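You operate a simulated robot arm through the tools that you are given. There is no shell and no other tool. Be economical: measure what you need, move in short steps, check, and stop when the job is done.

You are at the controls of a simulated two-armed robot. One attempt, no reset.

TASK
Dry the card's print with the rack fan, stop it, file the stopper.
Fine: the stopper with the proof card's die code goes into the marking drawer; hold the yellow rack steady as you lift it out; drawer shut. Set down upright: what you pick out. Where these are worked on the way, their far stop is far enough and under half their travel is too little: marking drawer.

It is judged by the outcome, as a careful person would: the job done as asked, and still so three seconds after it is handed in. It fails if anything else is knocked over, pushed out of place, dropped, spilled or broken. A push-on lid holds only when it is set on centred and level and pressed home; a screw cap is set on level and turned clockwise until tight.

THE ROBOT
Two 7-joint arms with two-finger parallel grippers on one trunk, on a base that drives. Base frame: it is fixed to the floor where the robot stands at the start and does not move with it; the origin is under the middle of the robot, x ahead of it, y to its left, z up; the surface under the hand at the start is at about z = 0.86. Lengths are in m, angles in rad, forces in N, time in s.
The left shoulder is at the start at [0.07, 0.163, 1.27], the right one opposite. With the tool pointing down near the work surface each hand reaches from about 0.36 to 0.88 m from the robot's upright axis, wherever it stands, measured 20 degrees to its own side. Places, roughly: inside of the marking drawer [0.5, 0.6, 0.7]; marking drawer [0.4, 0.6, 0.8]; rack fan [0.7, 0, 0.9]; rack fan switch [0.7, -0.1, 1]. Payload 3.43 kg a hand.
Tool frame (each hand has its own): the origin (TCP) lies between the finger pads and is the grasp point; the fingertips stand 0.034 m ahead of it; z points along the fingers, y is the line along which they close. The gripper opens to 0.128 m. The fingers are 0.024 m wide and 0.012 m thick; the gripper's body (0.048 by 0.13 m) begins 0.096 m behind the TCP.
Orientation is that of the tool frame in the base frame, as [roll, pitch, yaw] about the fixed x, y, z axes, in that order (R = Rz(yaw) Ry(pitch) Rx(roll)). With the fingers straight down and closing along the base's y, the tool's x points along the base's -x, its y along +y and its z along -z.

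THE INTERFACE
- The arms move only by the tool send_rows. It takes "left_rows", "right_rows" or both (then of equal length, played together; a hand with none holds still); each is a list of rows, each a list of 7 numbers: the turn, a rotation vector about the tool's x, y, z in degrees, then the shift along the tool's x, y, z in m, then the opening, from 0 (shut) to 1 (fully open). In form: [[ax, ay, az, x, y, z, claw], ...]. A call has 1 to 10 rows; each row is the pose to reach, as a shift and turn from the pose commanded when the call began, along the tool's axes at that moment. A row lasts 0.2 s, in which the tool goes at most 0.05 m and 0.15 rad; a call with a longer step from one row to the next is refused whole, and so is a gripper value outside its range. A pose out of reach is approached as far as the arm can. The call stops where the force on the tool passes 90 N (or 10 N more than at its start, if that is more) or the arm is blocked; 0.2 s more then pass. The fingers move at their own pace (about 0.153 m/s each) and stop on an object; they squeeze with about 39 N. The grip force told is the motor's: it shows also when the fingers shut on nothing. Time passes only in rows, and 0.2 s behind the last, so rows that repeat a pose let the fingers close. The reply holds the time, the measured pose of the TCP, the force on the tool along the base axes, the opening and the grip force, in the units named above and with some noise, with the torque about the TCP (base axes, N m) and any sound that the robot's microphone picked up, and new pictures: "show" is both (left out), scene, wrist or none (wrist: the cameras of the hands that moved).
- Cameras (640 x 400 px; columns grow to the right, rows downward): "scene" is now at [0.125, 0.0354, 1.4855]; the picture's right is [0.43, -0.90, 0.00], its down [-0.61, -0.30, -0.73] and it looks along [0.66, 0.32, -0.68] (base axes); focal length 244 px, centre (320, 200). "left" rides on the left gripper at [0.076, 0.011, -0.16] in its tool frame; the picture's right is [-0.15, 0.99, 0.00], its down [-0.88, -0.13, -0.46] and it looks along [-0.45, -0.07, 0.89] (tool axes); focal length 234 px, centre (320, 200). "right" rides on the right gripper at [0.076, -0.011, -0.16] in its tool frame; the picture's right is [0.15, 0.99, 0.00], its down [-0.88, 0.13, -0.46] and it looks along [-0.45, 0.07, 0.89] (tool axes); focal length 234 px, centre (320, 200). There is no depth. A picture from a camera that has moved, and an enlarged one, comes with that camera's place and axes in the base frame and with its lens.
- lift_body(by): slides the trunk up (or, below 0, down) by that many m; the arms and the scene camera ride with it, the base frame stays. It gives what a move gives, with no picture.
- steer(legs): drives the robot by 1 to 6 legs, each [ahead, left, turn to the left] in m, m and rad, along the robot's own axes; the way and the turn of a leg run together, so that a leg with both is an arc; at most 1.5 m and 3.142 rad a leg. The arms and the cameras ride along, it lands a little off, and it stops where it bumps. It gives what a move gives, and a new picture of the scene camera.
- aim_head(pan, tilt): turns the head with the scene camera to pan (to the left, within 1.501 rad either way) and tilt (down, from -0.506 to 1.204), counted from straight ahead of the robot. It gives what a move gives, and a new picture of the scene camera.
- enlarge(camera, box): a new picture of the part [left, top, right, bottom] of that camera's present view, enlarged. It takes no simulated time.
- job_done(): hands the job in; it is judged then, once.

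Work in short steps. Places have to be worked out from the pictures, the camera data and where the tool is seen: move nearer, look again, correct. Check each grasp and each placing, and mend what went wrong. You have 120 turns and 260 pictures in all, those below and enlarged ones among them. Open the grippers and draw the arms clear of the work before you hand the job in, unless the task says otherwise; then end with one line.

The tools are called after "Request:" as a command line: name --argument value ..., lists and objects as JSON in quotes. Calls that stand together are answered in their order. send_rows: Moves the arms, as the interface text tells. Its arguments: {"type":"object","properties":{"left_rows":{"type":"array","items":{"type":"array","items":{"type":"number"}}},"right_rows":{"type":"array","items":{"type":"array","items":{"type":"number"}}},"show":{"type":"string","enum":["both","scene","wrist","none"]}},"required":[]} The other tools are called the same way: lift_body (by) slides the trunk up or down; steer (legs) drives the base; aim_head (pan, tilt) turns the head that bears the scene camera; enlarge (camera, box) takes an enlarged picture of a part of a camera's view; job_done () hands the job in.

At the start:

```text
time: 0.0
left_eef_pos: [0.4982, 0.4141, 1.2838]
left_tool_rot: [3.14, 0.001, 3.141]
left_contact_force: [0.0, 0.8, -1.3]
left_torque: [0.02, 0.01, -0.01]
left_gripper_width: 0.1279
left_grasp_force: 0.0
right_eef_pos: [0.3607, -0.0122, 1.3338]
right_tool_rot: [3.142, 0.0, -3.14]
right_contact_force: [0.2, -0.3, 1.4]
right_torque: [0.01, -0.01, 0.0]
right_gripper_width: 0.1283
right_grasp_force: 0.1
trunk travel left (down, up): [-0.75, 0.19]
robot x, y, heading: [0.0016, 0.0026, -0.002]
head pan, tilt: [0.45, 0.75]
```

scene: 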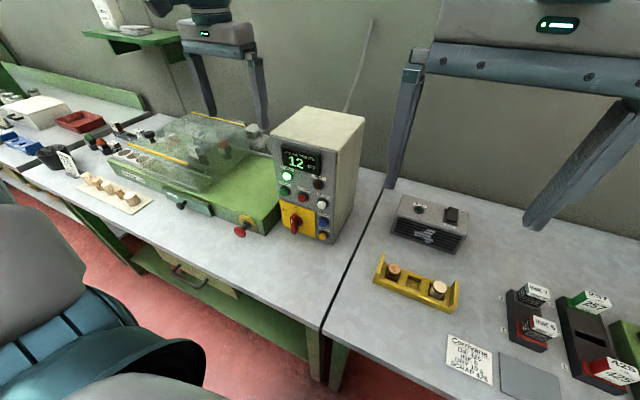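
right: 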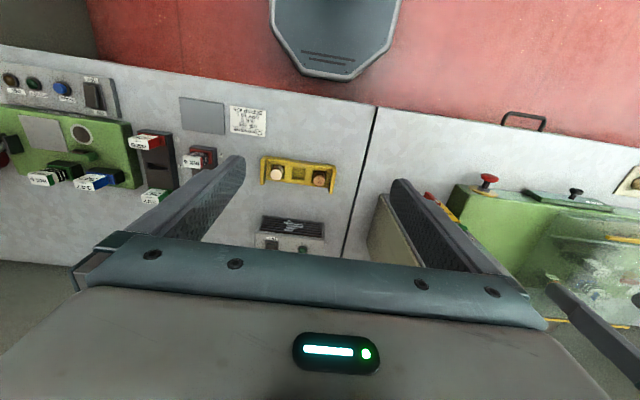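
left: 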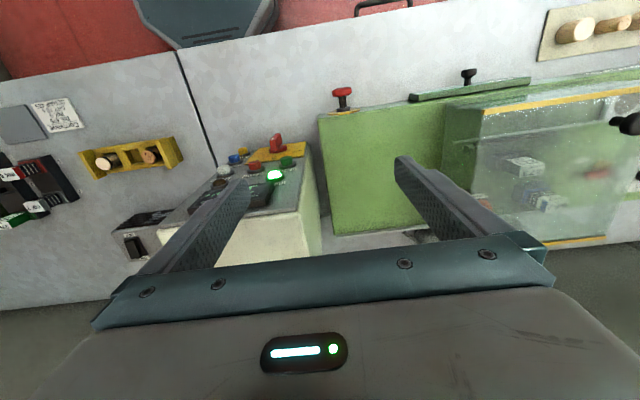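

I'll look closely at the yellow rack, card and fan, and at the rest of the scene.

Request:
enlarge --camera "scene" --box '[360, 180, 520, 320]'

Request:
enlarge --camera "scene" --box '[430, 270, 640, 400]'

Request:
enlarge --camera "right" --box '[0, 60, 380, 280]'

Request:
enlarge --camera "scene" --box '[0, 60, 320, 320]'

```text
2.86 times, centred on (440, 250) of scene
camera zoom: at [0.125, 0.0354, 1.4855], right [0.43, -0.9, 0.0], down [-0.61, -0.3, -0.73], along [0.66, 0.32, -0.68], focal length 696 px, centre (-23, 57)
```

zoom: 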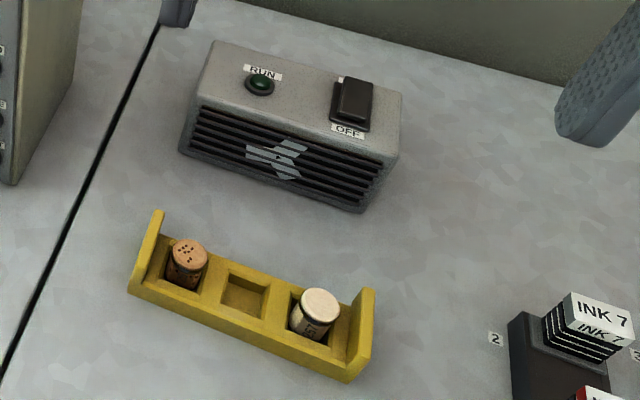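

```text
3.05 times, centred on (535, 335) of scene
camera zoom: at [0.125, 0.0354, 1.4855], right [0.43, -0.9, 0.0], down [-0.61, -0.3, -0.73], along [0.66, 0.32, -0.68], focal length 742 px, centre (-335, -211)
```

zoom: 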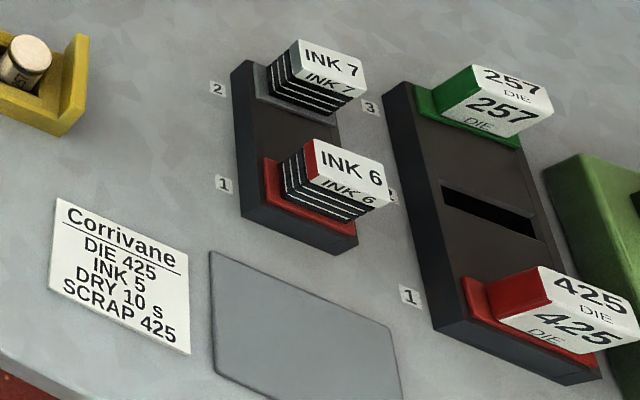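

```text
1.68 times, centred on (190, 170) of right
camera zoom: at [0.2858, -0.0237, 1.4942], right [-0.15, 0.99, 0.0], down [0.88, 0.13, 0.46], along [0.45, 0.07, -0.89], focal length 394 px, centre (539, 250)
```

zoom: 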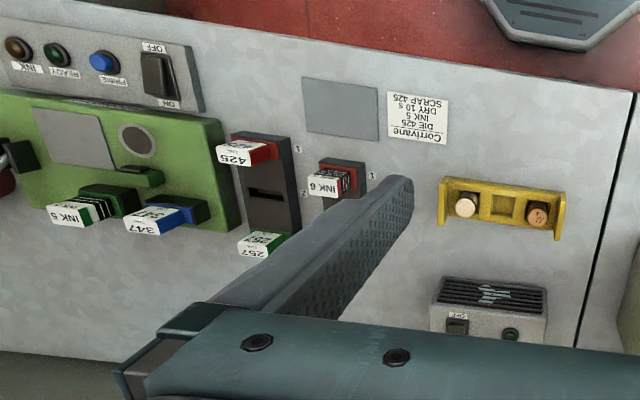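

```text
1.54 times, centred on (160, 190) of scene
camera zoom: at [0.125, 0.0354, 1.4855], right [0.43, -0.9, 0.0], down [-0.61, -0.3, -0.73], along [0.66, 0.32, -0.68], focal length 375 px, centre (566, 215)
```

zoom: 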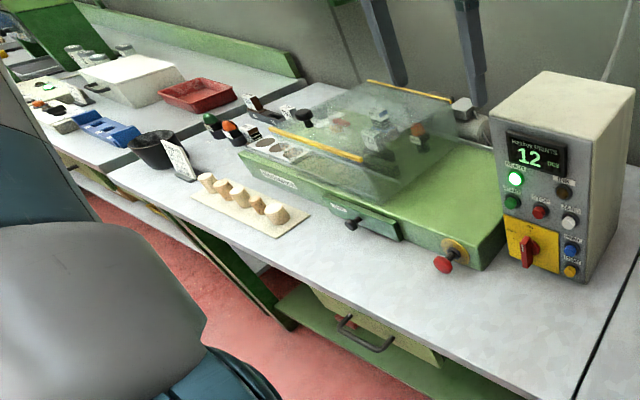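

Read the card and the stoppers more closely; also the note near the black cup.

Request:
enlarge --camera "scene" --box '[440, 325, 500, 390]'

Request:
enlarge --camera "scene" --box '[370, 250, 470, 315]'

Request:
enlarge --camera "scene" --box '[30, 120, 150, 220]'

Request:
enlarge --camera "left" --box '[0, 80, 220, 270]'

```text
6.15 times, centred on (470, 358) of scene
camera zoom: at [0.125, 0.0354, 1.4855], right [0.43, -0.9, 0.0], down [-0.61, -0.3, -0.73], along [0.66, 0.32, -0.68], focal length 1498 px, centre (-603, -769)
```

zoom: 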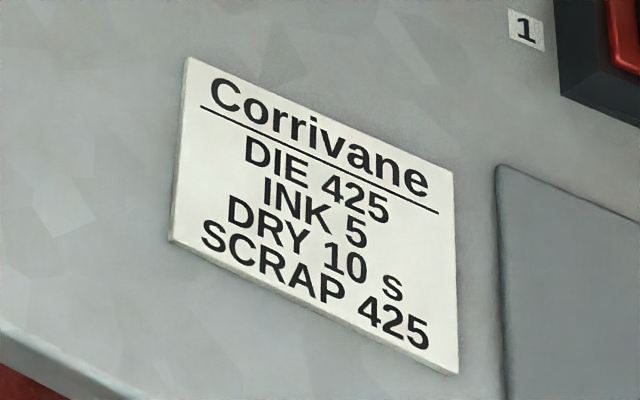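

```text
6.15 times, centred on (420, 282) of scene
camera zoom: at [0.125, 0.0354, 1.4855], right [0.43, -0.9, 0.0], down [-0.61, -0.3, -0.73], along [0.66, 0.32, -0.68], focal length 1498 px, centre (-295, -308)
```

zoom: 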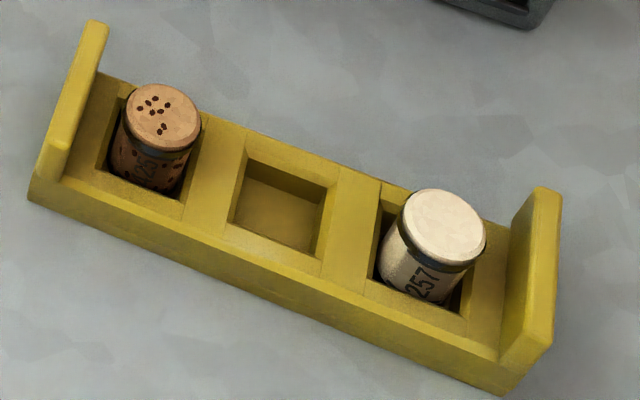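

```text
4.00 times, centred on (90, 170) of scene
camera zoom: at [0.125, 0.0354, 1.4855], right [0.43, -0.9, 0.0], down [-0.61, -0.3, -0.73], along [0.66, 0.32, -0.68], focal length 974 px, centre (1240, 320)
```

zoom: 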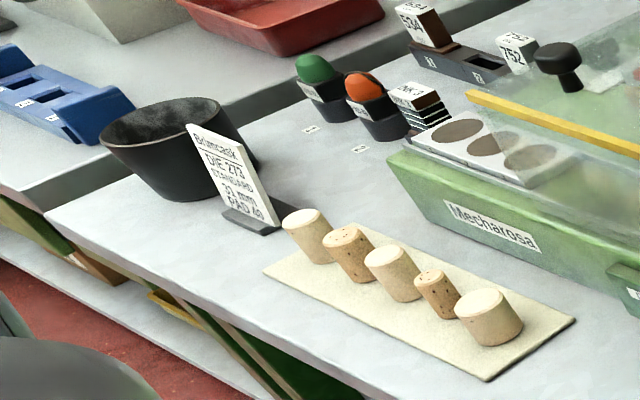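

```text
2.11 times, centred on (110, 175) of left
camera zoom: at [0.4223, 0.4261, 1.4426], right [0.15, 0.99, 0.0], down [0.88, -0.13, 0.46], along [0.45, -0.07, -0.89], focal length 493 px, centre (762, 253)
```

zoom: 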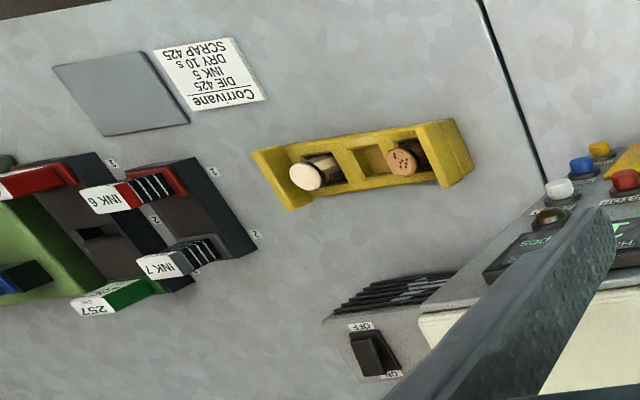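

The left spotted stopper reads ~425 and the right one 257; the Corrivane card says DIE 425, DRY 10 s. First I bring the right hand, shut, above the fan switch for a close look, and aim the left views later.

Request:
send_rows --right_rows '[[0, 0, 0, -0.035, -0.012, 0.02, 0], [0, 0, 0, -0.07, -0.024, 0.04, 0], [0, 0, 0, -0.105, -0.036, 0.065, 0], [0, 0, 0, -0.14, -0.048, 0.09, 0], [0, 0, 0, -0.175, -0.06, 0.115, 0], [0, 0, 0, -0.21, -0.072, 0.14, 0], [0, 0, 0, -0.245, -0.084, 0.165, 0], [0, 0, 0, -0.26, -0.09, 0.18, 0]]' --show "both"

```text
time: 1.8
left_eef_pos: [0.4975, 0.4138, 1.2828]
left_tool_rot: [3.141, -0.001, 3.141]
left_contact_force: [0.4, 0.0, 0.4]
left_torque: [0.0, -0.01, -0.04]
left_gripper_width: 0.1279
left_grasp_force: 0.1
right_eef_pos: [0.6199, -0.1007, 1.1538]
right_tool_rot: [-3.141, 0.0, 3.141]
right_contact_force: [-0.3, 0.1, -0.5]
right_torque: [-0.05, 0.02, 0.01]
right_gripper_width: 0.0
right_grasp_force: 33.4
trunk travel left (down, up): [-0.75, 0.19]
robot x, y, heading: [-0.0011, 0.0021, 0.002]
head pan, tilt: [0.45, 0.75]
camera scene: at [0.1253, 0.0352, 1.4855], right [0.43, -0.9, 0.0], down [-0.61, -0.3, -0.73], along [0.66, 0.32, -0.68], focal length 244 px, centre (320, 200)
camera right: at [0.546, -0.1136, 1.3146], right [-0.15, 0.99, 0.0], down [0.88, 0.13, 0.46], along [0.45, 0.07, -0.89], focal length 234 px, centre (320, 200)
```

scene: 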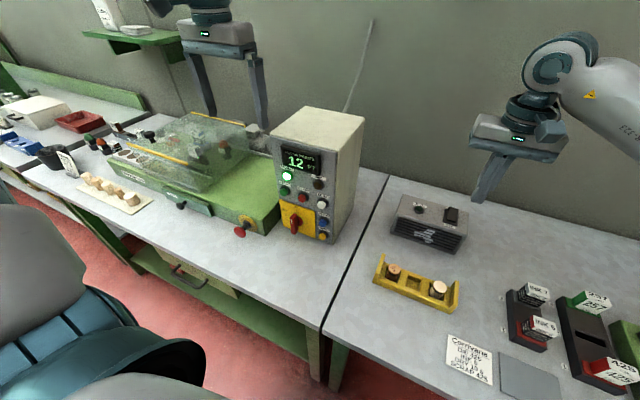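
right: 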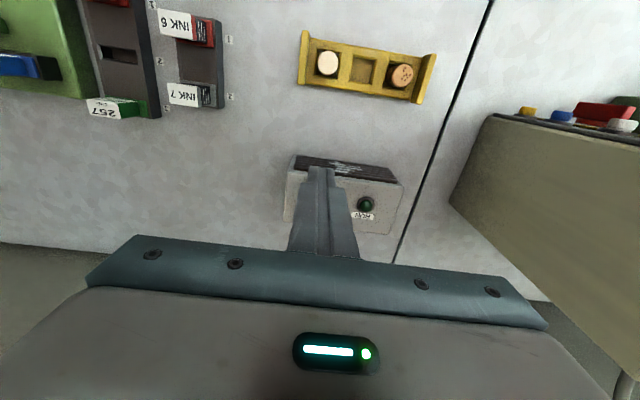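

Zoom in on the switch to see its tilt and labels.

Request:
enlarge --camera "scene" --box '[400, 185, 480, 235]'

Request:
enlarge --camera "left" --box '[100, 190, 180, 260]'

```text
8.00 times, centred on (440, 210) of scene
camera zoom: at [0.1253, 0.0352, 1.4855], right [0.43, -0.9, 0.0], down [-0.61, -0.3, -0.73], along [0.66, 0.32, -0.68], focal length 1948 px, centre (-640, 120)
```

zoom: 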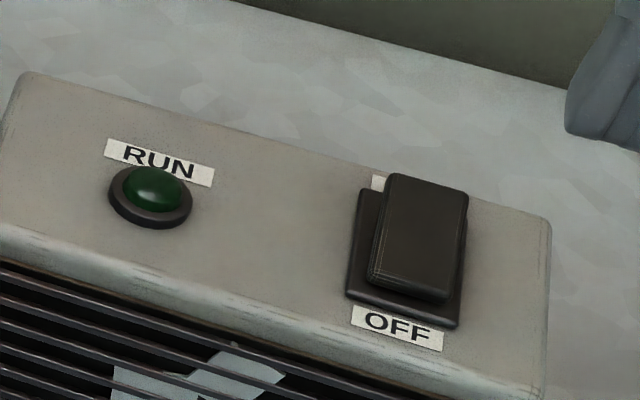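

```text
5.71 times, centred on (140, 225) of left
camera zoom: at [0.4226, 0.426, 1.4426], right [0.15, 0.99, 0.0], down [0.88, -0.13, 0.46], along [0.45, -0.07, -0.89], focal length 1338 px, centre (1349, 57)
```

zoom: 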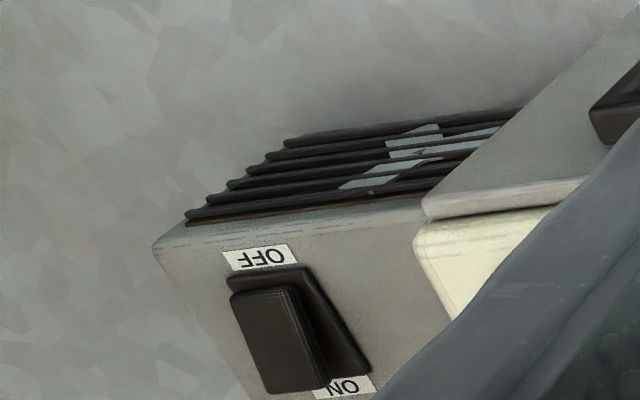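

The rocker is pressed at OFF (near end); the ON end is raised at about x=0.745, y=−0.096, z≈0.985. I move the shut fingertips above it.

Request:
send_rows --right_rows '[[0, 0, 0, -0.03, 0.001, 0.02, 0], [0, 0, 0, -0.06, 0.002, 0.04, 0], [0, 0, 0, -0.09, 0.003, 0.06, 0], [0, 0, 0, -0.121, 0.005, 0.08, 0], [0, 0, 0, -0.121, 0.005, 0.1, 0], [0, 0, 0, -0.121, 0.005, 0.1, 0]]' --show "both"

Request:
enlarge --camera "scene" --box '[380, 150, 500, 240]'

```text
time: 3.2
left_eef_pos: [0.498, 0.415, 1.2845]
left_tool_rot: [3.141, 0.001, 3.14]
left_contact_force: [0.2, -0.1, -1.2]
left_torque: [0.05, 0.03, 0.02]
left_gripper_width: 0.128
left_grasp_force: 0.0
right_eef_pos: [0.7415, -0.0961, 1.0538]
right_tool_rot: [3.141, 0.001, 3.141]
right_contact_force: [0.7, -0.7, 0.0]
right_torque: [0.0, 0.0, -0.01]
right_gripper_width: 0.0001
right_grasp_force: 33.5
trunk travel left (down, up): [-0.75, 0.19]
robot x, y, heading: [0.0038, 0.0025, 0.004]
head pan, tilt: [0.45, 0.75]
camera scene: at [0.1246, 0.0353, 1.4856], right [0.43, -0.9, 0.0], down [-0.61, -0.3, -0.73], along [0.66, 0.32, -0.68], focal length 244 px, centre (320, 200)
camera right: at [0.6659, -0.1081, 1.2141], right [-0.15, 0.99, 0.0], down [0.88, 0.13, 0.46], along [0.45, 0.07, -0.89], focal length 234 px, centre (320, 200)
```

scene: 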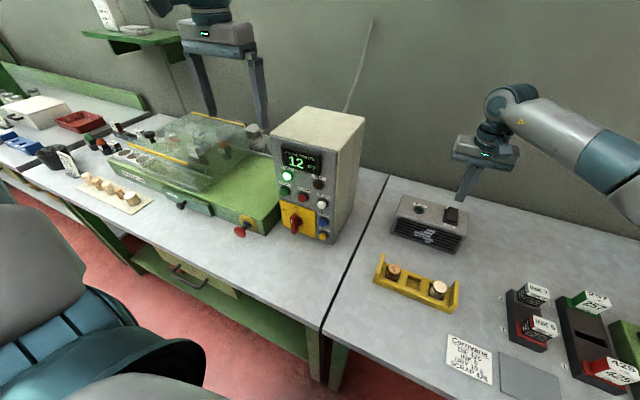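
right: 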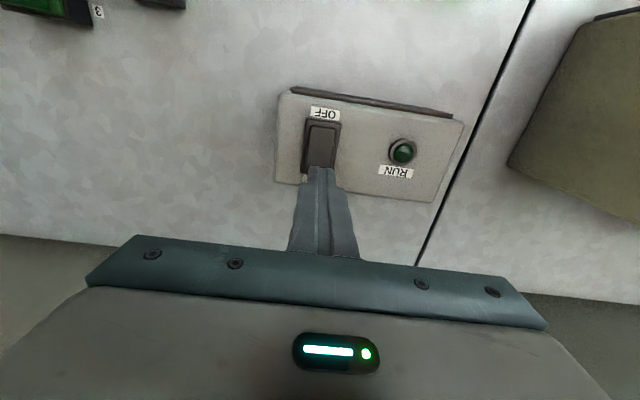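

```text
4.44 times, centred on (440, 195) of scene
camera zoom: at [0.1246, 0.0353, 1.4856], right [0.43, -0.9, 0.0], down [-0.61, -0.3, -0.73], along [0.66, 0.32, -0.68], focal length 1082 px, centre (-213, 222)
```

zoom: 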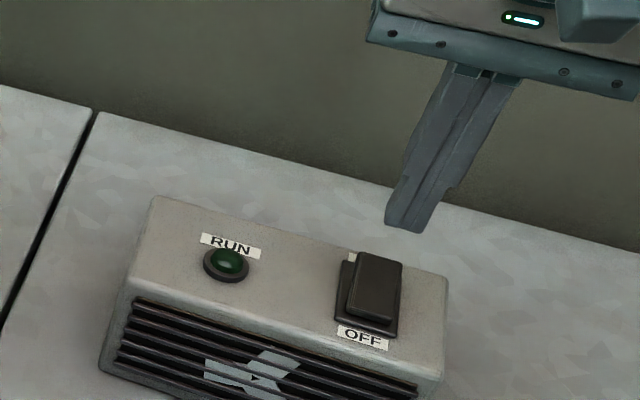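

Fingertips hang right over the ON end. I press down gently and draw back up, then check the RUN lamp.

Request:
send_rows --right_rows '[[0, 0, 0, 0, -0.002, 0.02, 0], [0, 0, 0, 0, -0.002, 0.034, 0], [0, 0, 0, 0, -0.002, 0.043, 0], [0, 0, 0, 0, -0.002, 0.05, 0], [0, 0, 0, 0, -0.002, 0.03, 0], [0, 0, 0, 0, -0.002, 0.01, 0]]' --show "both"

Request:
enlarge --camera "scene" --box '[380, 150, 500, 240]'

```text
time: 4.6
left_eef_pos: [0.497, 0.4152, 1.2846]
left_tool_rot: [3.142, 0.002, -3.142]
left_contact_force: [-0.2, -0.1, -0.2]
left_torque: [0.03, -0.03, 0.01]
left_gripper_width: 0.128
left_grasp_force: 0.1
right_eef_pos: [0.7396, -0.0988, 1.0439]
right_tool_rot: [-3.141, 0.0, -3.141]
right_contact_force: [0.2, 0.2, 0.7]
right_torque: [-0.03, -0.04, 0.02]
right_gripper_width: 0.0
right_grasp_force: 33.1
trunk travel left (down, up): [-0.75, 0.19]
robot x, y, heading: [0.0012, -0.0004, -0.0]
head pan, tilt: [0.45, 0.75]
camera scene: at [0.1233, 0.0355, 1.4856], right [0.43, -0.9, 0.0], down [-0.61, -0.3, -0.73], along [0.66, 0.32, -0.68], focal length 244 px, centre (320, 200)
camera right: at [0.6652, -0.1101, 1.2039], right [-0.15, 0.99, 0.0], down [0.88, 0.13, 0.46], along [0.45, 0.07, -0.89], focal length 234 px, centre (320, 200)
```

scene: 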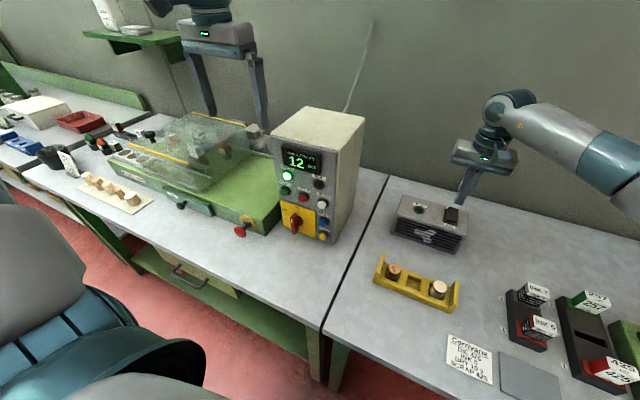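
right: 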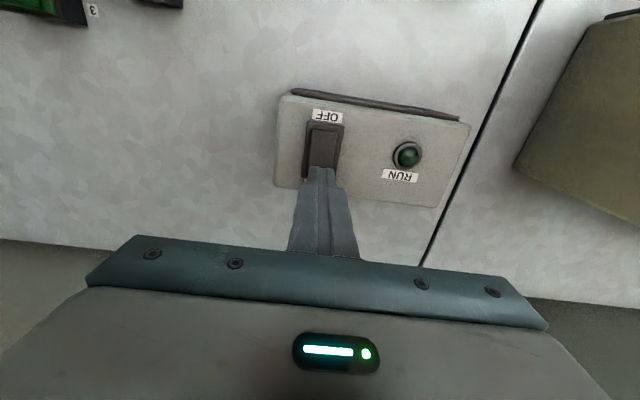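

```text
4.44 times, centred on (440, 195) of scene
camera zoom: at [0.1233, 0.0355, 1.4856], right [0.43, -0.9, 0.0], down [-0.61, -0.3, -0.73], along [0.66, 0.32, -0.68], focal length 1082 px, centre (-213, 222)
```

zoom: 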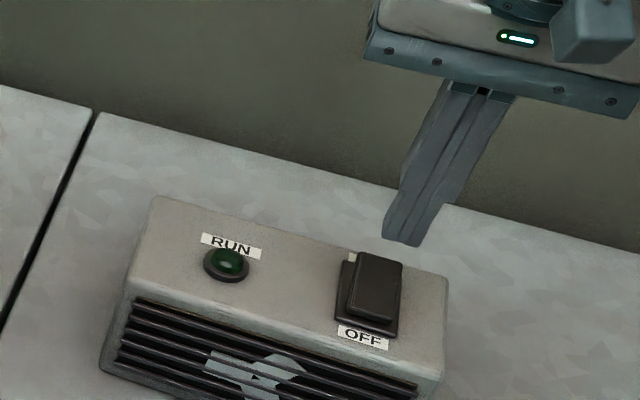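

It didn't flip — probably not low enough. I press a bit deeper and hold, watching the force.

Request:
send_rows --right_rows '[[0, 0, 0, 0, 0.0, 0.02, 0], [0, 0, 0, 0, 0.0, 0.036, 0], [0, 0, 0, 0, 0.0, 0.044, 0], [0, 0, 0, 0, 0.0, 0.048, 0]]' --show "scene"

Request:
enlarge --camera "scene" --box '[380, 150, 500, 240]'

```text
time: 5.6
left_eef_pos: [0.4924, 0.4146, 1.2869]
left_tool_rot: [3.141, 0.005, -3.141]
left_contact_force: [-0.6, 0.3, -0.6]
left_torque: [-0.02, 0.0, 0.0]
left_gripper_width: 0.128
left_grasp_force: 0.1
right_eef_pos: [0.7417, -0.0973, 1.0119]
right_tool_rot: [3.136, 0.021, 3.138]
right_contact_force: [16.6, -7.0, 68.3]
right_torque: [-0.41, 0.02, 0.5]
right_gripper_width: 0.0
right_grasp_force: 33.0
trunk travel left (down, up): [-0.75, 0.19]
robot x, y, heading: [-0.0032, -0.0028, 0.003]
head pan, tilt: [0.45, 0.75]
camera scene: at [0.1178, 0.0353, 1.4871], right [0.43, -0.9, 0.0], down [-0.61, -0.3, -0.73], along [0.66, 0.32, -0.68], focal length 244 px, centre (320, 200)
```

scene: 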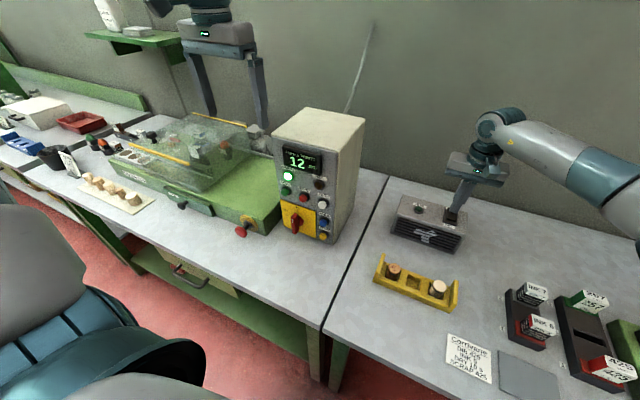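

```text
4.44 times, centred on (440, 195) of scene
camera zoom: at [0.1178, 0.0353, 1.4871], right [0.43, -0.9, 0.0], down [-0.61, -0.3, -0.73], along [0.66, 0.32, -0.68], focal length 1082 px, centre (-213, 222)
```

zoom: 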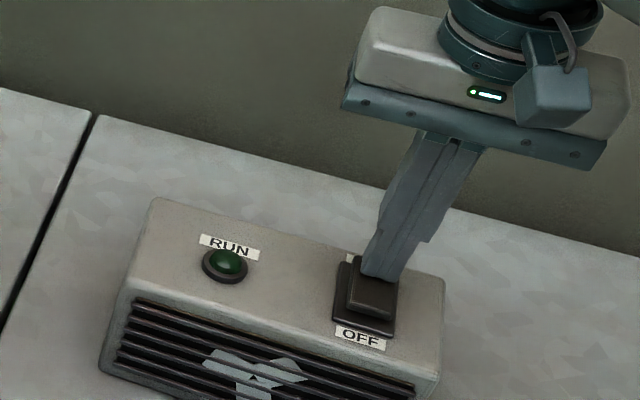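

Contact (68 N) is too near the rocker's middle. I lift, shift about 15 mm farther away, and press again.

Request:
send_rows --right_rows '[[0, 0, 0, 0, 0, -0.025, 0], [0, 0, 0, -0.017, 0, -0.028, 0], [0, 0, 0, -0.017, 0, -0.012, 0], [0, 0, 0, -0.017, 0, 0.0, 0], [0, 0, 0, -0.017, 0, 0.008, 0]]' --show "scene"

Request:
enlarge --camera "scene" --box '[380, 150, 500, 240]'

```text
time: 6.8
left_eef_pos: [0.4878, 0.4135, 1.2881]
left_tool_rot: [-3.141, 0.01, 3.142]
left_contact_force: [0.0, -0.6, 0.1]
left_torque: [-0.02, -0.02, -0.02]
left_gripper_width: 0.128
left_grasp_force: 0.1
right_eef_pos: [0.7566, -0.0979, 1.0079]
right_tool_rot: [3.136, 0.027, -3.142]
right_contact_force: [7.5, -5.9, 85.2]
right_torque: [0.0, 0.7, 1.08]
right_gripper_width: 0.0002
right_grasp_force: 32.5
trunk travel left (down, up): [-0.75, 0.19]
robot x, y, heading: [0.0014, 0.003, 0.004]
head pan, tilt: [0.45, 0.75]
camera scene: at [0.1138, 0.0358, 1.4878], right [0.43, -0.9, 0.0], down [-0.61, -0.3, -0.74], along [0.66, 0.32, -0.68], focal length 244 px, centre (320, 200)
```

scene: 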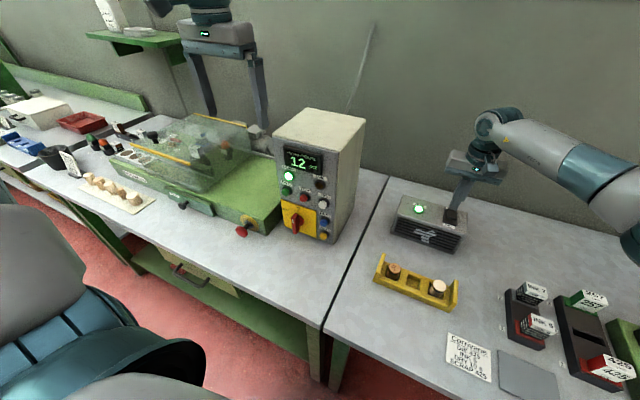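

```text
4.44 times, centred on (440, 195) of scene
camera zoom: at [0.1138, 0.0358, 1.4878], right [0.43, -0.9, 0.0], down [-0.61, -0.3, -0.74], along [0.66, 0.32, -0.68], focal length 1082 px, centre (-213, 222)
```

zoom: 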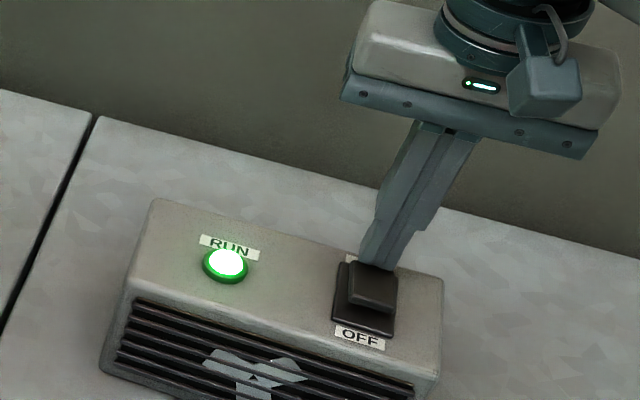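

RUN is lit (on at about t≈6.6). I lift off, go over the OFF end, and while it dries move the left hand to look at the drawer.

Request:
send_rows --right_rows '[[0, 0, 0, 0, 0, -0.03, 0], [0, 0, 0, 0.02, 0, -0.04, 0], [0, 0, 0, 0.045, 0, -0.04, 0], [0, 0, 0, 0.0625, 0, -0.04, 0], [0, 0, 0, 0.0625, 0, -0.04, 0], [0, 0, 0, 0.0625, 0, -0.04, 0], [0, 0, 0, 0.0625, 0, -0.04, 0], [0, 0, 0, 0.0625, 0, -0.04, 0], [0, 0, 0, 0.0625, 0, -0.04, 0], [0, 0, 0, 0.0625, 0, -0.04, 0]]' --left_rows '[[0, 0, 0, 0.025, 0.02, 0.01, 1], [0, 0, 0, 0.05, 0.04, 0.02, 1], [0, 0, 0, 0.075, 0.06, 0.03, 1], [0, 0, 0, 0.1, 0.08, 0.04, 1], [0, 0, 0, 0.125, 0.1, 0.05, 1], [0, 0, 0, 0.15, 0.12, 0.06, 1], [0, 0, 0, 0.175, 0.14, 0.07, 1], [0, 0, 0, 0.2, 0.16, 0.08, 1], [0, 0, 0, 0.22, 0.18, 0.09, 1], [0, 0, 0, 0.22, 0.18, 0.09, 1]]' --show "both"

Request:
enlarge --camera "scene" --box '[380, 150, 500, 240]'

```text
time: 9.0
left_eef_pos: [0.2774, 0.595, 1.1936]
left_tool_rot: [-3.141, 0.0, -3.14]
left_contact_force: [0.7, -0.3, 1.4]
left_torque: [0.02, 0.02, 0.0]
left_gripper_width: 0.128
left_grasp_force: 0.0
right_eef_pos: [0.696, -0.0988, 1.0285]
right_tool_rot: [3.14, 0.0, 3.14]
right_contact_force: [0.5, 0.2, 0.6]
right_torque: [-0.02, 0.01, 0.01]
right_gripper_width: 0.0001
right_grasp_force: 33.6
trunk travel left (down, up): [-0.75, 0.19]
robot x, y, heading: [0.002, -0.0011, 0.001]
head pan, tilt: [0.45, 0.75]
camera scene: at [0.1256, 0.0351, 1.4854], right [0.43, -0.9, 0.0], down [-0.61, -0.3, -0.73], along [0.66, 0.32, -0.68], focal length 244 px, centre (320, 200)
camera right: at [0.6216, -0.1106, 1.1873], right [-0.15, 0.99, 0.0], down [0.88, 0.13, 0.46], along [0.45, 0.07, -0.89], focal length 234 px, centre (320, 200)
camera left: at [0.2025, 0.6064, 1.3523], right [0.15, 0.99, 0.0], down [0.88, -0.13, 0.46], along [0.45, -0.07, -0.89], focal length 234 px, centre (320, 200)
```

scene: 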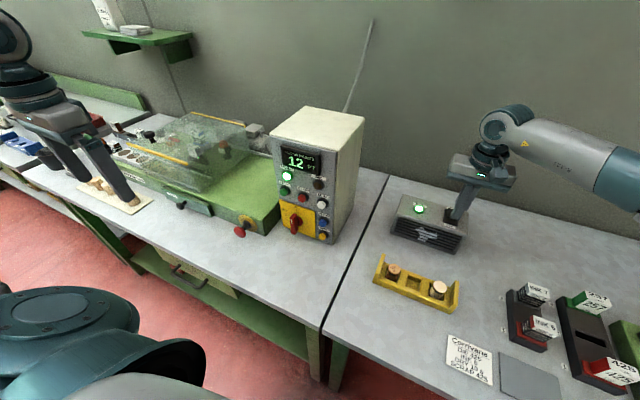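
right: 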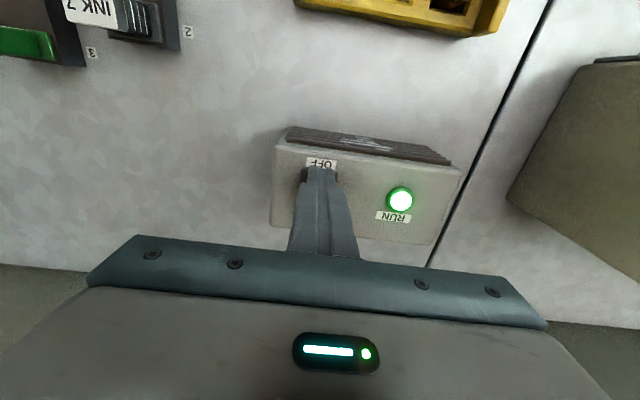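
left: 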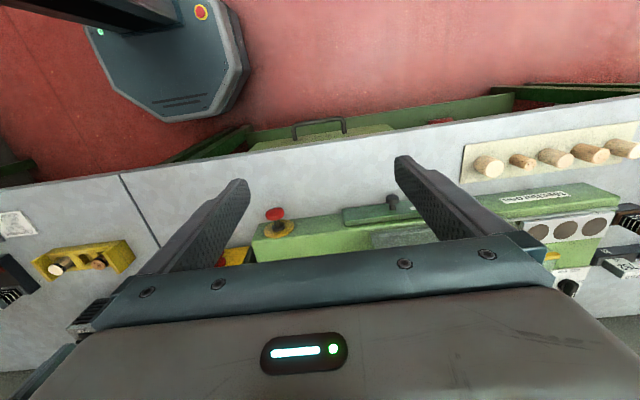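

```text
4.44 times, centred on (440, 195) of scene
camera zoom: at [0.1256, 0.0351, 1.4854], right [0.43, -0.9, 0.0], down [-0.61, -0.3, -0.73], along [0.66, 0.32, -0.68], focal length 1082 px, centre (-213, 222)
```

zoom: 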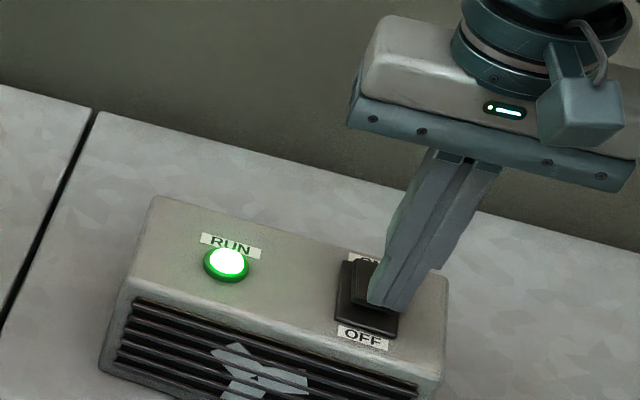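

Fingertip is over the OFF end. While waiting, I zoom in on the drawer and handle.

Request:
enlarge --camera "left" --box '[220, 80, 420, 205]'

Request:
enlarge --camera "scene" --box '[100, 210, 340, 360]'

```text
3.20 times, centred on (320, 142) of left
camera zoom: at [0.2025, 0.6064, 1.3523], right [0.15, 0.99, 0.0], down [0.88, -0.13, 0.46], along [0.45, -0.07, -0.89], focal length 749 px, centre (320, 384)
```

zoom: 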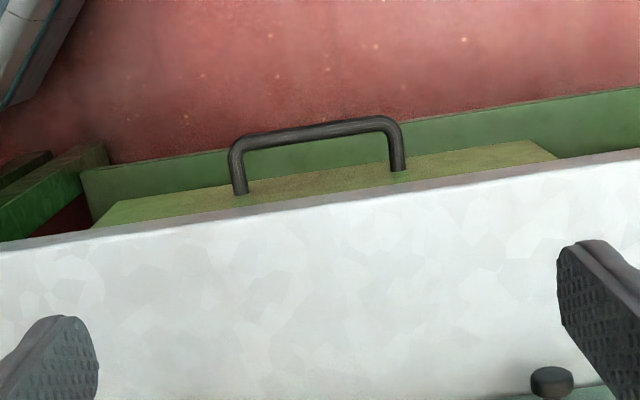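

```text
2.67 times, centred on (220, 285) of scene
camera zoom: at [0.1256, 0.0351, 1.4854], right [0.43, -0.9, 0.0], down [-0.61, -0.3, -0.73], along [0.66, 0.32, -0.68], focal length 649 px, centre (587, -27)
```

zoom: 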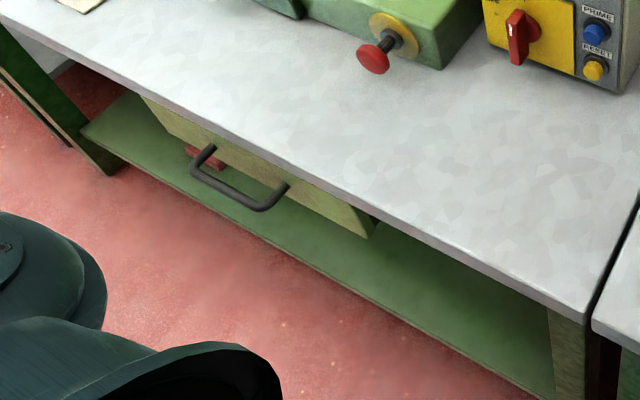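

Handle bar sits around (0.293, 0.587, 0.774), along y. While the fan runs I turn the left hand −81° about its axis.

Request:
send_rows --left_rows '[[0, 0, -8.1, 0, 0, 0, 1], [0, 0, -16.2, 0, 0, 0, 1], [0, 0, -24.3, 0, 0, 0, 1], [0, 0, -32.4, 0, 0, 0, 1], [0, 0, -40.5, 0, 0, 0, 1], [0, 0, -48.6, 0, 0, 0, 1], [0, 0, -56.7, 0, 0, 0, 1], [0, 0, -64.8, 0, 0, 0, 1], [0, 0, -72.9, 0, 0, 0, 1], [0, 0, -81, 0, 0, 0, 1]]' --show "none"

```text
time: 11.2
left_eef_pos: [0.2784, 0.5934, 1.1927]
left_tool_rot: [3.142, -0.001, -1.725]
left_contact_force: [0.3, 0.1, -0.3]
left_torque: [0.03, 0.01, -0.04]
left_gripper_width: 0.1279
left_grasp_force: 0.0
right_eef_pos: [0.6961, -0.0991, 1.0285]
right_tool_rot: [3.141, 0.001, -3.14]
right_contact_force: [-0.4, 0.3, 0.8]
right_torque: [-0.01, 0.0, -0.02]
right_gripper_width: 0.0
right_grasp_force: 33.2
trunk travel left (down, up): [-0.75, 0.19]
robot x, y, heading: [-0.002, 0.0004, 0.002]
head pan, tilt: [0.45, 0.75]
```

Finish the left turn and move down to 0.15 m above the bar during the wait.

Request:
send_rows --left_rows '[[0, 0, -4.5, 0.001, -0.005, 0.03, 1], [0, 0, -9, 0.003, -0.015, 0.06, 1], [0, 0, -9, 0.003, -0.015, 0.09, 1], [0, 0, -9, 0.003, -0.015, 0.12, 0.6], [0, 0, -9, 0.003, -0.015, 0.15, 0.36], [0, 0, -9, 0.003, -0.015, 0.18, 0.36], [0, 0, -9, 0.003, -0.015, 0.2, 0.36], [0, 0, -9, 0.003, -0.015, 0.2, 0.36]]' --show "both"

```text
time: 13.0
left_eef_pos: [0.2925, 0.5872, 0.9922]
left_tool_rot: [-3.14, 0.0, -1.571]
left_contact_force: [-0.1, 0.2, -0.6]
left_torque: [0.04, -0.01, 0.01]
left_gripper_width: 0.0459
left_grasp_force: 0.0
right_eef_pos: [0.6949, -0.0988, 1.0287]
right_tool_rot: [-3.14, -0.001, -3.141]
right_contact_force: [0.4, 0.3, 0.3]
right_torque: [0.01, -0.02, -0.01]
right_gripper_width: 0.0001
right_grasp_force: 33.4
trunk travel left (down, up): [-0.75, 0.19]
robot x, y, heading: [0.0018, 0.0013, -0.002]
head pan, tilt: [0.45, 0.75]
camera scene: at [0.1247, 0.0349, 1.4855], right [0.43, -0.9, 0.0], down [-0.61, -0.3, -0.73], along [0.66, 0.32, -0.68], focal length 244 px, centre (320, 200)
camera left: at [0.2805, 0.5127, 1.152], right [-0.99, 0.15, 0.0], down [0.13, 0.88, 0.46], along [0.07, 0.45, -0.89], focal length 234 px, centre (320, 200)
```

scene: 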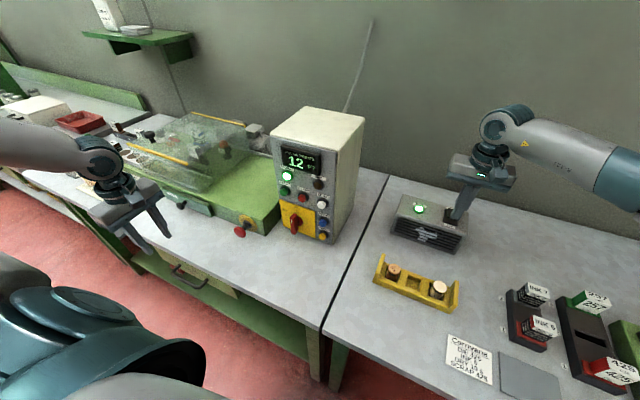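
left: 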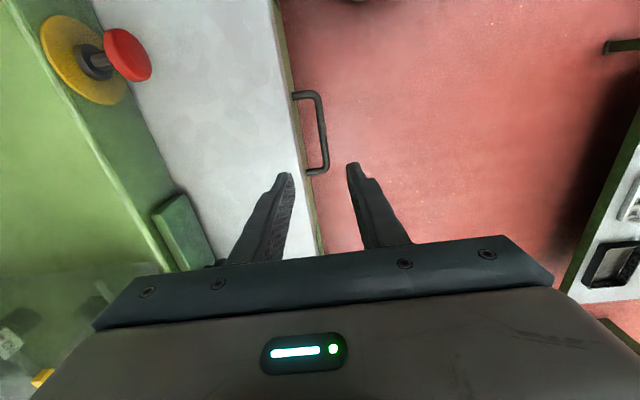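

Bar is centered between the fingers. I lower the left hand around it during the wait.

Request:
send_rows --left_rows '[[0, 0, 0, 0, 0.001, 0.02, 0.36], [0, 0, 0, 0, 0.002, 0.04, 0.36], [0, 0, 0, 0, 0.002, 0.06, 0.36], [0, 0, 0, 0, 0.002, 0.08, 0.36], [0, 0, 0, 0, 0.002, 0.1, 0.36], [0, 0, 0, 0, 0.002, 0.12, 0.36], [0, 0, 0, 0, 0.002, 0.14, 0.36], [0, 0, 0, 0, 0.002, 0.16, 0.36], [0, 0, 0, 0, 0.002, 0.18, 0.36], [0, 0, 0, 0, 0.002, 0.2, 0.36]]' --show "wrist"

```text
time: 14.4
left_eef_pos: [0.294, 0.5881, 0.893]
left_tool_rot: [-3.118, 0.016, -1.572]
left_contact_force: [-18.0, -20.2, 76.0]
left_torque: [-1.5, -1.33, -0.78]
left_gripper_width: 0.0367
left_grasp_force: 0.1
right_eef_pos: [0.6927, -0.1019, 1.0292]
right_tool_rot: [3.135, 0.003, -3.139]
right_contact_force: [1.1, 0.7, 0.2]
right_torque: [-0.08, 0.02, 0.04]
right_gripper_width: 0.0002
right_grasp_force: 33.1
trunk travel left (down, up): [-0.75, 0.19]
robot x, y, heading: [-0.0024, 0.0015, 0.002]
head pan, tilt: [0.45, 0.75]
stopped in row 7 (left hand): the force on the tool passed its limit at 104 N (the readings are from after the stop); the commanded pose is now the measured one
camera left: at [0.2794, 0.5109, 1.0508], right [-0.99, 0.15, -0.02], down [0.12, 0.87, 0.47], along [0.09, 0.46, -0.88], focal length 234 px, centre (320, 200)
```

left: 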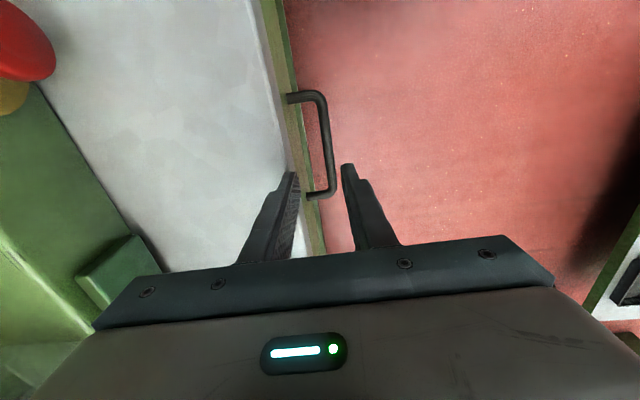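

The inner finger rested on the table edge (x≈0.317); bar is at x≈0.289, z≈0.765. I lift the left hand off and tilt it 48° to come in from the front-above, while the drying runs.

Request:
send_rows --left_rows '[[0, 0, 0, 0, 0, -0.03, 0.36], [0, 0, 0, 0, 0.03, -0.04, 0.36], [0, 0, 0, 0, 0.07, -0.04, 0.36], [8, 0, 0, 0, 0.08, -0.03, 0.36], [16, 0, 0, 0, 0.08, -0.02, 0.36], [24, 0, 0, 0, 0.08, -0.01, 0.36], [32, 0, 0, 0, 0.08, 0.0, 0.36], [40, 0, 0, 0, 0.08, 0.01, 0.36], [48, 0, 0, 0, 0.08, 0.02, 0.36]]' --show "none"

```text
time: 16.4
left_eef_pos: [0.2166, 0.5956, 0.8626]
left_tool_rot: [-2.285, 0.013, -1.571]
left_contact_force: [-0.3, 1.5, 0.2]
left_torque: [-0.03, 0.02, -0.02]
left_gripper_width: 0.0463
left_grasp_force: 0.1
right_eef_pos: [0.6954, -0.097, 1.0276]
right_tool_rot: [3.14, 0.001, -3.14]
right_contact_force: [-0.5, 0.6, 0.6]
right_torque: [-0.02, 0.01, 0.0]
right_gripper_width: 0.0001
right_grasp_force: 33.1
trunk travel left (down, up): [-0.75, 0.19]
robot x, y, heading: [0.0025, 0.0001, -0.005]
head pan, tilt: [0.45, 0.75]
```

Now 10 s are nearly up: press the OFF end and check the lamp.

Request:
send_rows --right_rows '[[0, 0, 0, 0, 0, 0.014, 0], [0, 0, 0, 0, 0, 0.024, 0], [0, 0, 0, 0, 0, 0.031, 0]]' --show "scene"

Request:
enlarge --camera "scene" --box '[380, 150, 500, 240]'

```text
time: 17.2
left_eef_pos: [0.2139, 0.5954, 0.8642]
left_tool_rot: [-2.286, 0.012, -1.57]
left_contact_force: [0.1, 0.2, -0.3]
left_torque: [0.03, 0.01, 0.03]
left_gripper_width: 0.0459
left_grasp_force: 0.1
right_eef_pos: [0.6924, -0.096, 0.9988]
right_tool_rot: [-3.142, 0.0, -3.137]
right_contact_force: [-15.1, -0.5, 6.1]
right_torque: [-0.03, 0.32, -0.01]
right_gripper_width: 0.0
right_grasp_force: 33.3
trunk travel left (down, up): [-0.75, 0.19]
robot x, y, heading: [-0.0022, -0.001, 0.0]
head pan, tilt: [0.45, 0.75]
camera scene: at [0.1211, 0.0358, 1.4859], right [0.44, -0.9, 0.0], down [-0.61, -0.3, -0.73], along [0.66, 0.32, -0.68], focal length 244 px, centre (320, 200)
```

scene: 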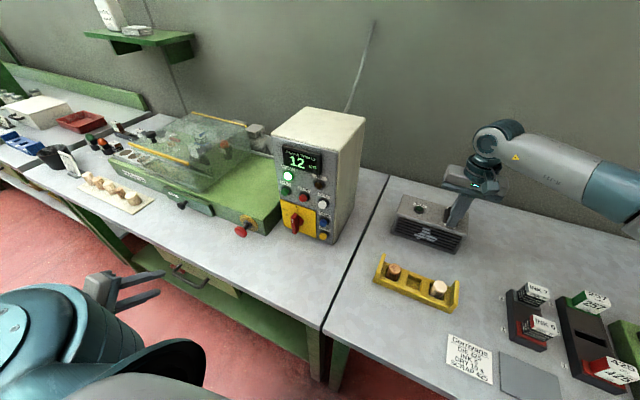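

```text
4.44 times, centred on (440, 195) of scene
camera zoom: at [0.1211, 0.0358, 1.4859], right [0.44, -0.9, 0.0], down [-0.61, -0.3, -0.73], along [0.66, 0.32, -0.68], focal length 1082 px, centre (-213, 222)
```

zoom: 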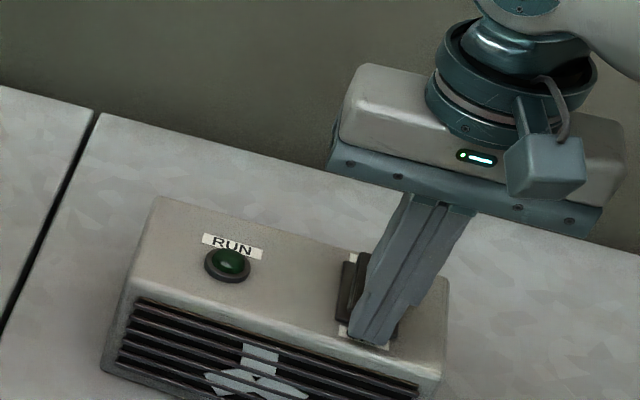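

RUN lamp is off. I raise the right hand and bring the left hand closer to the handle.

Request:
send_rows --right_rows '[[0, 0, 0, 0, 0, -0.03, 0], [0, 0, 0, 0.02, 0, -0.06, 0], [0, 0, 0, 0.04, 0, -0.1, 0], [0, 0, 0, 0.04, 0, -0.14, 0]]' --left_rows '[[0, 0, 0, 0.004, 0.012, 0.01, 0.4], [0, 0, 0, 0.008, 0.025, 0.02, 0.4], [0, 0, 0, 0.008, 0.025, 0.04, 0.4], [0, 0, 0, 0.008, 0.025, 0.06, 0.4]]' --show "both"

```text
time: 18.2
left_eef_pos: [0.2458, 0.5873, 0.8038]
left_tool_rot: [-2.285, 0.011, -1.57]
left_contact_force: [-0.4, 0.8, -0.1]
left_torque: [0.01, -0.01, -0.02]
left_gripper_width: 0.0511
left_grasp_force: 0.1
right_eef_pos: [0.6546, -0.0968, 1.1378]
right_tool_rot: [3.14, 0.0, -3.14]
right_contact_force: [0.2, -1.7, 0.8]
right_torque: [-0.01, 0.0, 0.02]
right_gripper_width: 0.0
right_grasp_force: 32.7
trunk travel left (down, up): [-0.75, 0.19]
robot x, y, heading: [0.0013, 0.0003, 0.0]
head pan, tilt: [0.45, 0.75]
camera scene: at [0.1237, 0.0365, 1.4856], right [0.44, -0.9, 0.0], down [-0.61, -0.3, -0.73], along [0.66, 0.32, -0.68], focal length 244 px, centre (320, 200)
camera right: at [0.58, -0.1089, 1.2978], right [-0.15, 0.99, 0.0], down [0.88, 0.13, 0.46], along [0.45, 0.07, -0.89], focal length 234 px, centre (320, 200)
camera left: at [0.1174, 0.5108, 0.8996], right [-0.65, 0.15, -0.74], down [-0.26, 0.88, 0.41], along [0.71, 0.46, -0.53], focal length 234 px, centre (320, 200)
```

scene: 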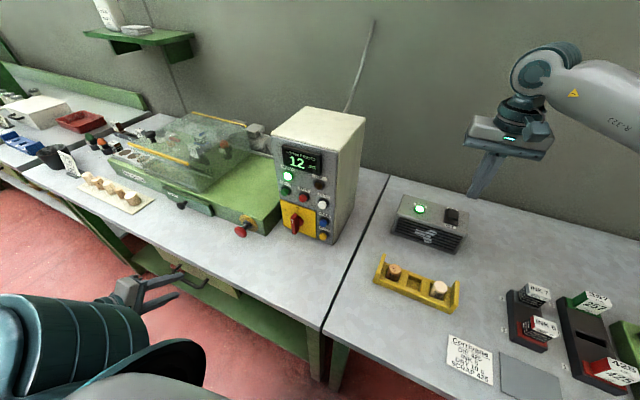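
right: 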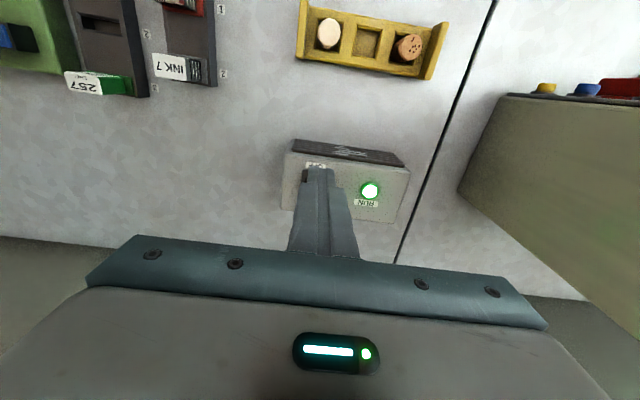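
left: 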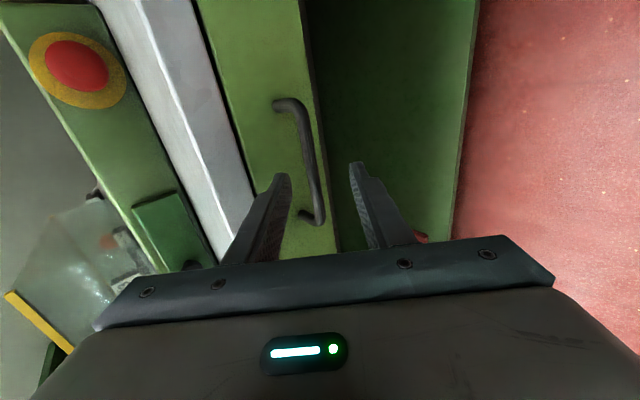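

The RUN lamp is lit again: the finger had slipped in front of the rocker and rubbed it back on lifting. I go straight back, a bit farther onto the rocker (x≈0.708), and press OFF.

Request:
send_rows --right_rows '[[0, 0, 0, -0.03, 0, 0.035, 0], [0, 0, 0, -0.0535, 0, 0.075, 0], [0, 0, 0, -0.0535, 0, 0.105, 0], [0, 0, 0, -0.0535, 0, 0.12, 0], [0, 0, 0, -0.0535, 0, 0.128, 0]]' --show "scene"

Request:
enlarge --camera "scene" --box '[380, 150, 500, 240]'

```text
time: 19.4
left_eef_pos: [0.245, 0.5866, 0.8054]
left_tool_rot: [-2.288, 0.012, -1.571]
left_contact_force: [-0.3, -0.2, 0.9]
left_torque: [0.0, 0.04, 0.0]
left_gripper_width: 0.0512
left_grasp_force: 0.1
right_eef_pos: [0.7089, -0.0981, 1.0094]
right_tool_rot: [-3.141, 0.0, -3.141]
right_contact_force: [-0.4, 0.5, 1.1]
right_torque: [-0.01, -0.03, -0.04]
right_gripper_width: 0.0001
right_grasp_force: 32.9
trunk travel left (down, up): [-0.75, 0.19]
robot x, y, heading: [0.0002, -0.0033, 0.001]
head pan, tilt: [0.45, 0.75]
camera scene: at [0.1246, 0.0357, 1.4856], right [0.44, -0.9, 0.0], down [-0.61, -0.3, -0.73], along [0.66, 0.32, -0.68], focal length 244 px, centre (320, 200)
```

scene: 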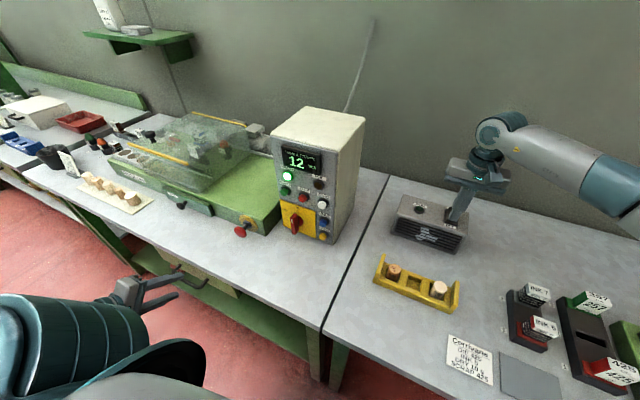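

```text
4.44 times, centred on (440, 195) of scene
camera zoom: at [0.1246, 0.0357, 1.4856], right [0.44, -0.9, 0.0], down [-0.61, -0.3, -0.73], along [0.66, 0.32, -0.68], focal length 1082 px, centre (-213, 222)
```

zoom: 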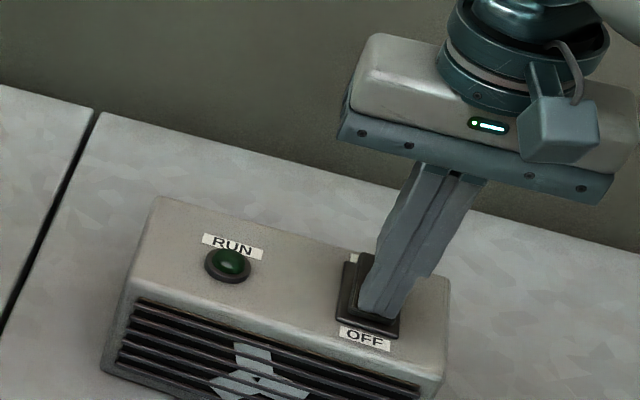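

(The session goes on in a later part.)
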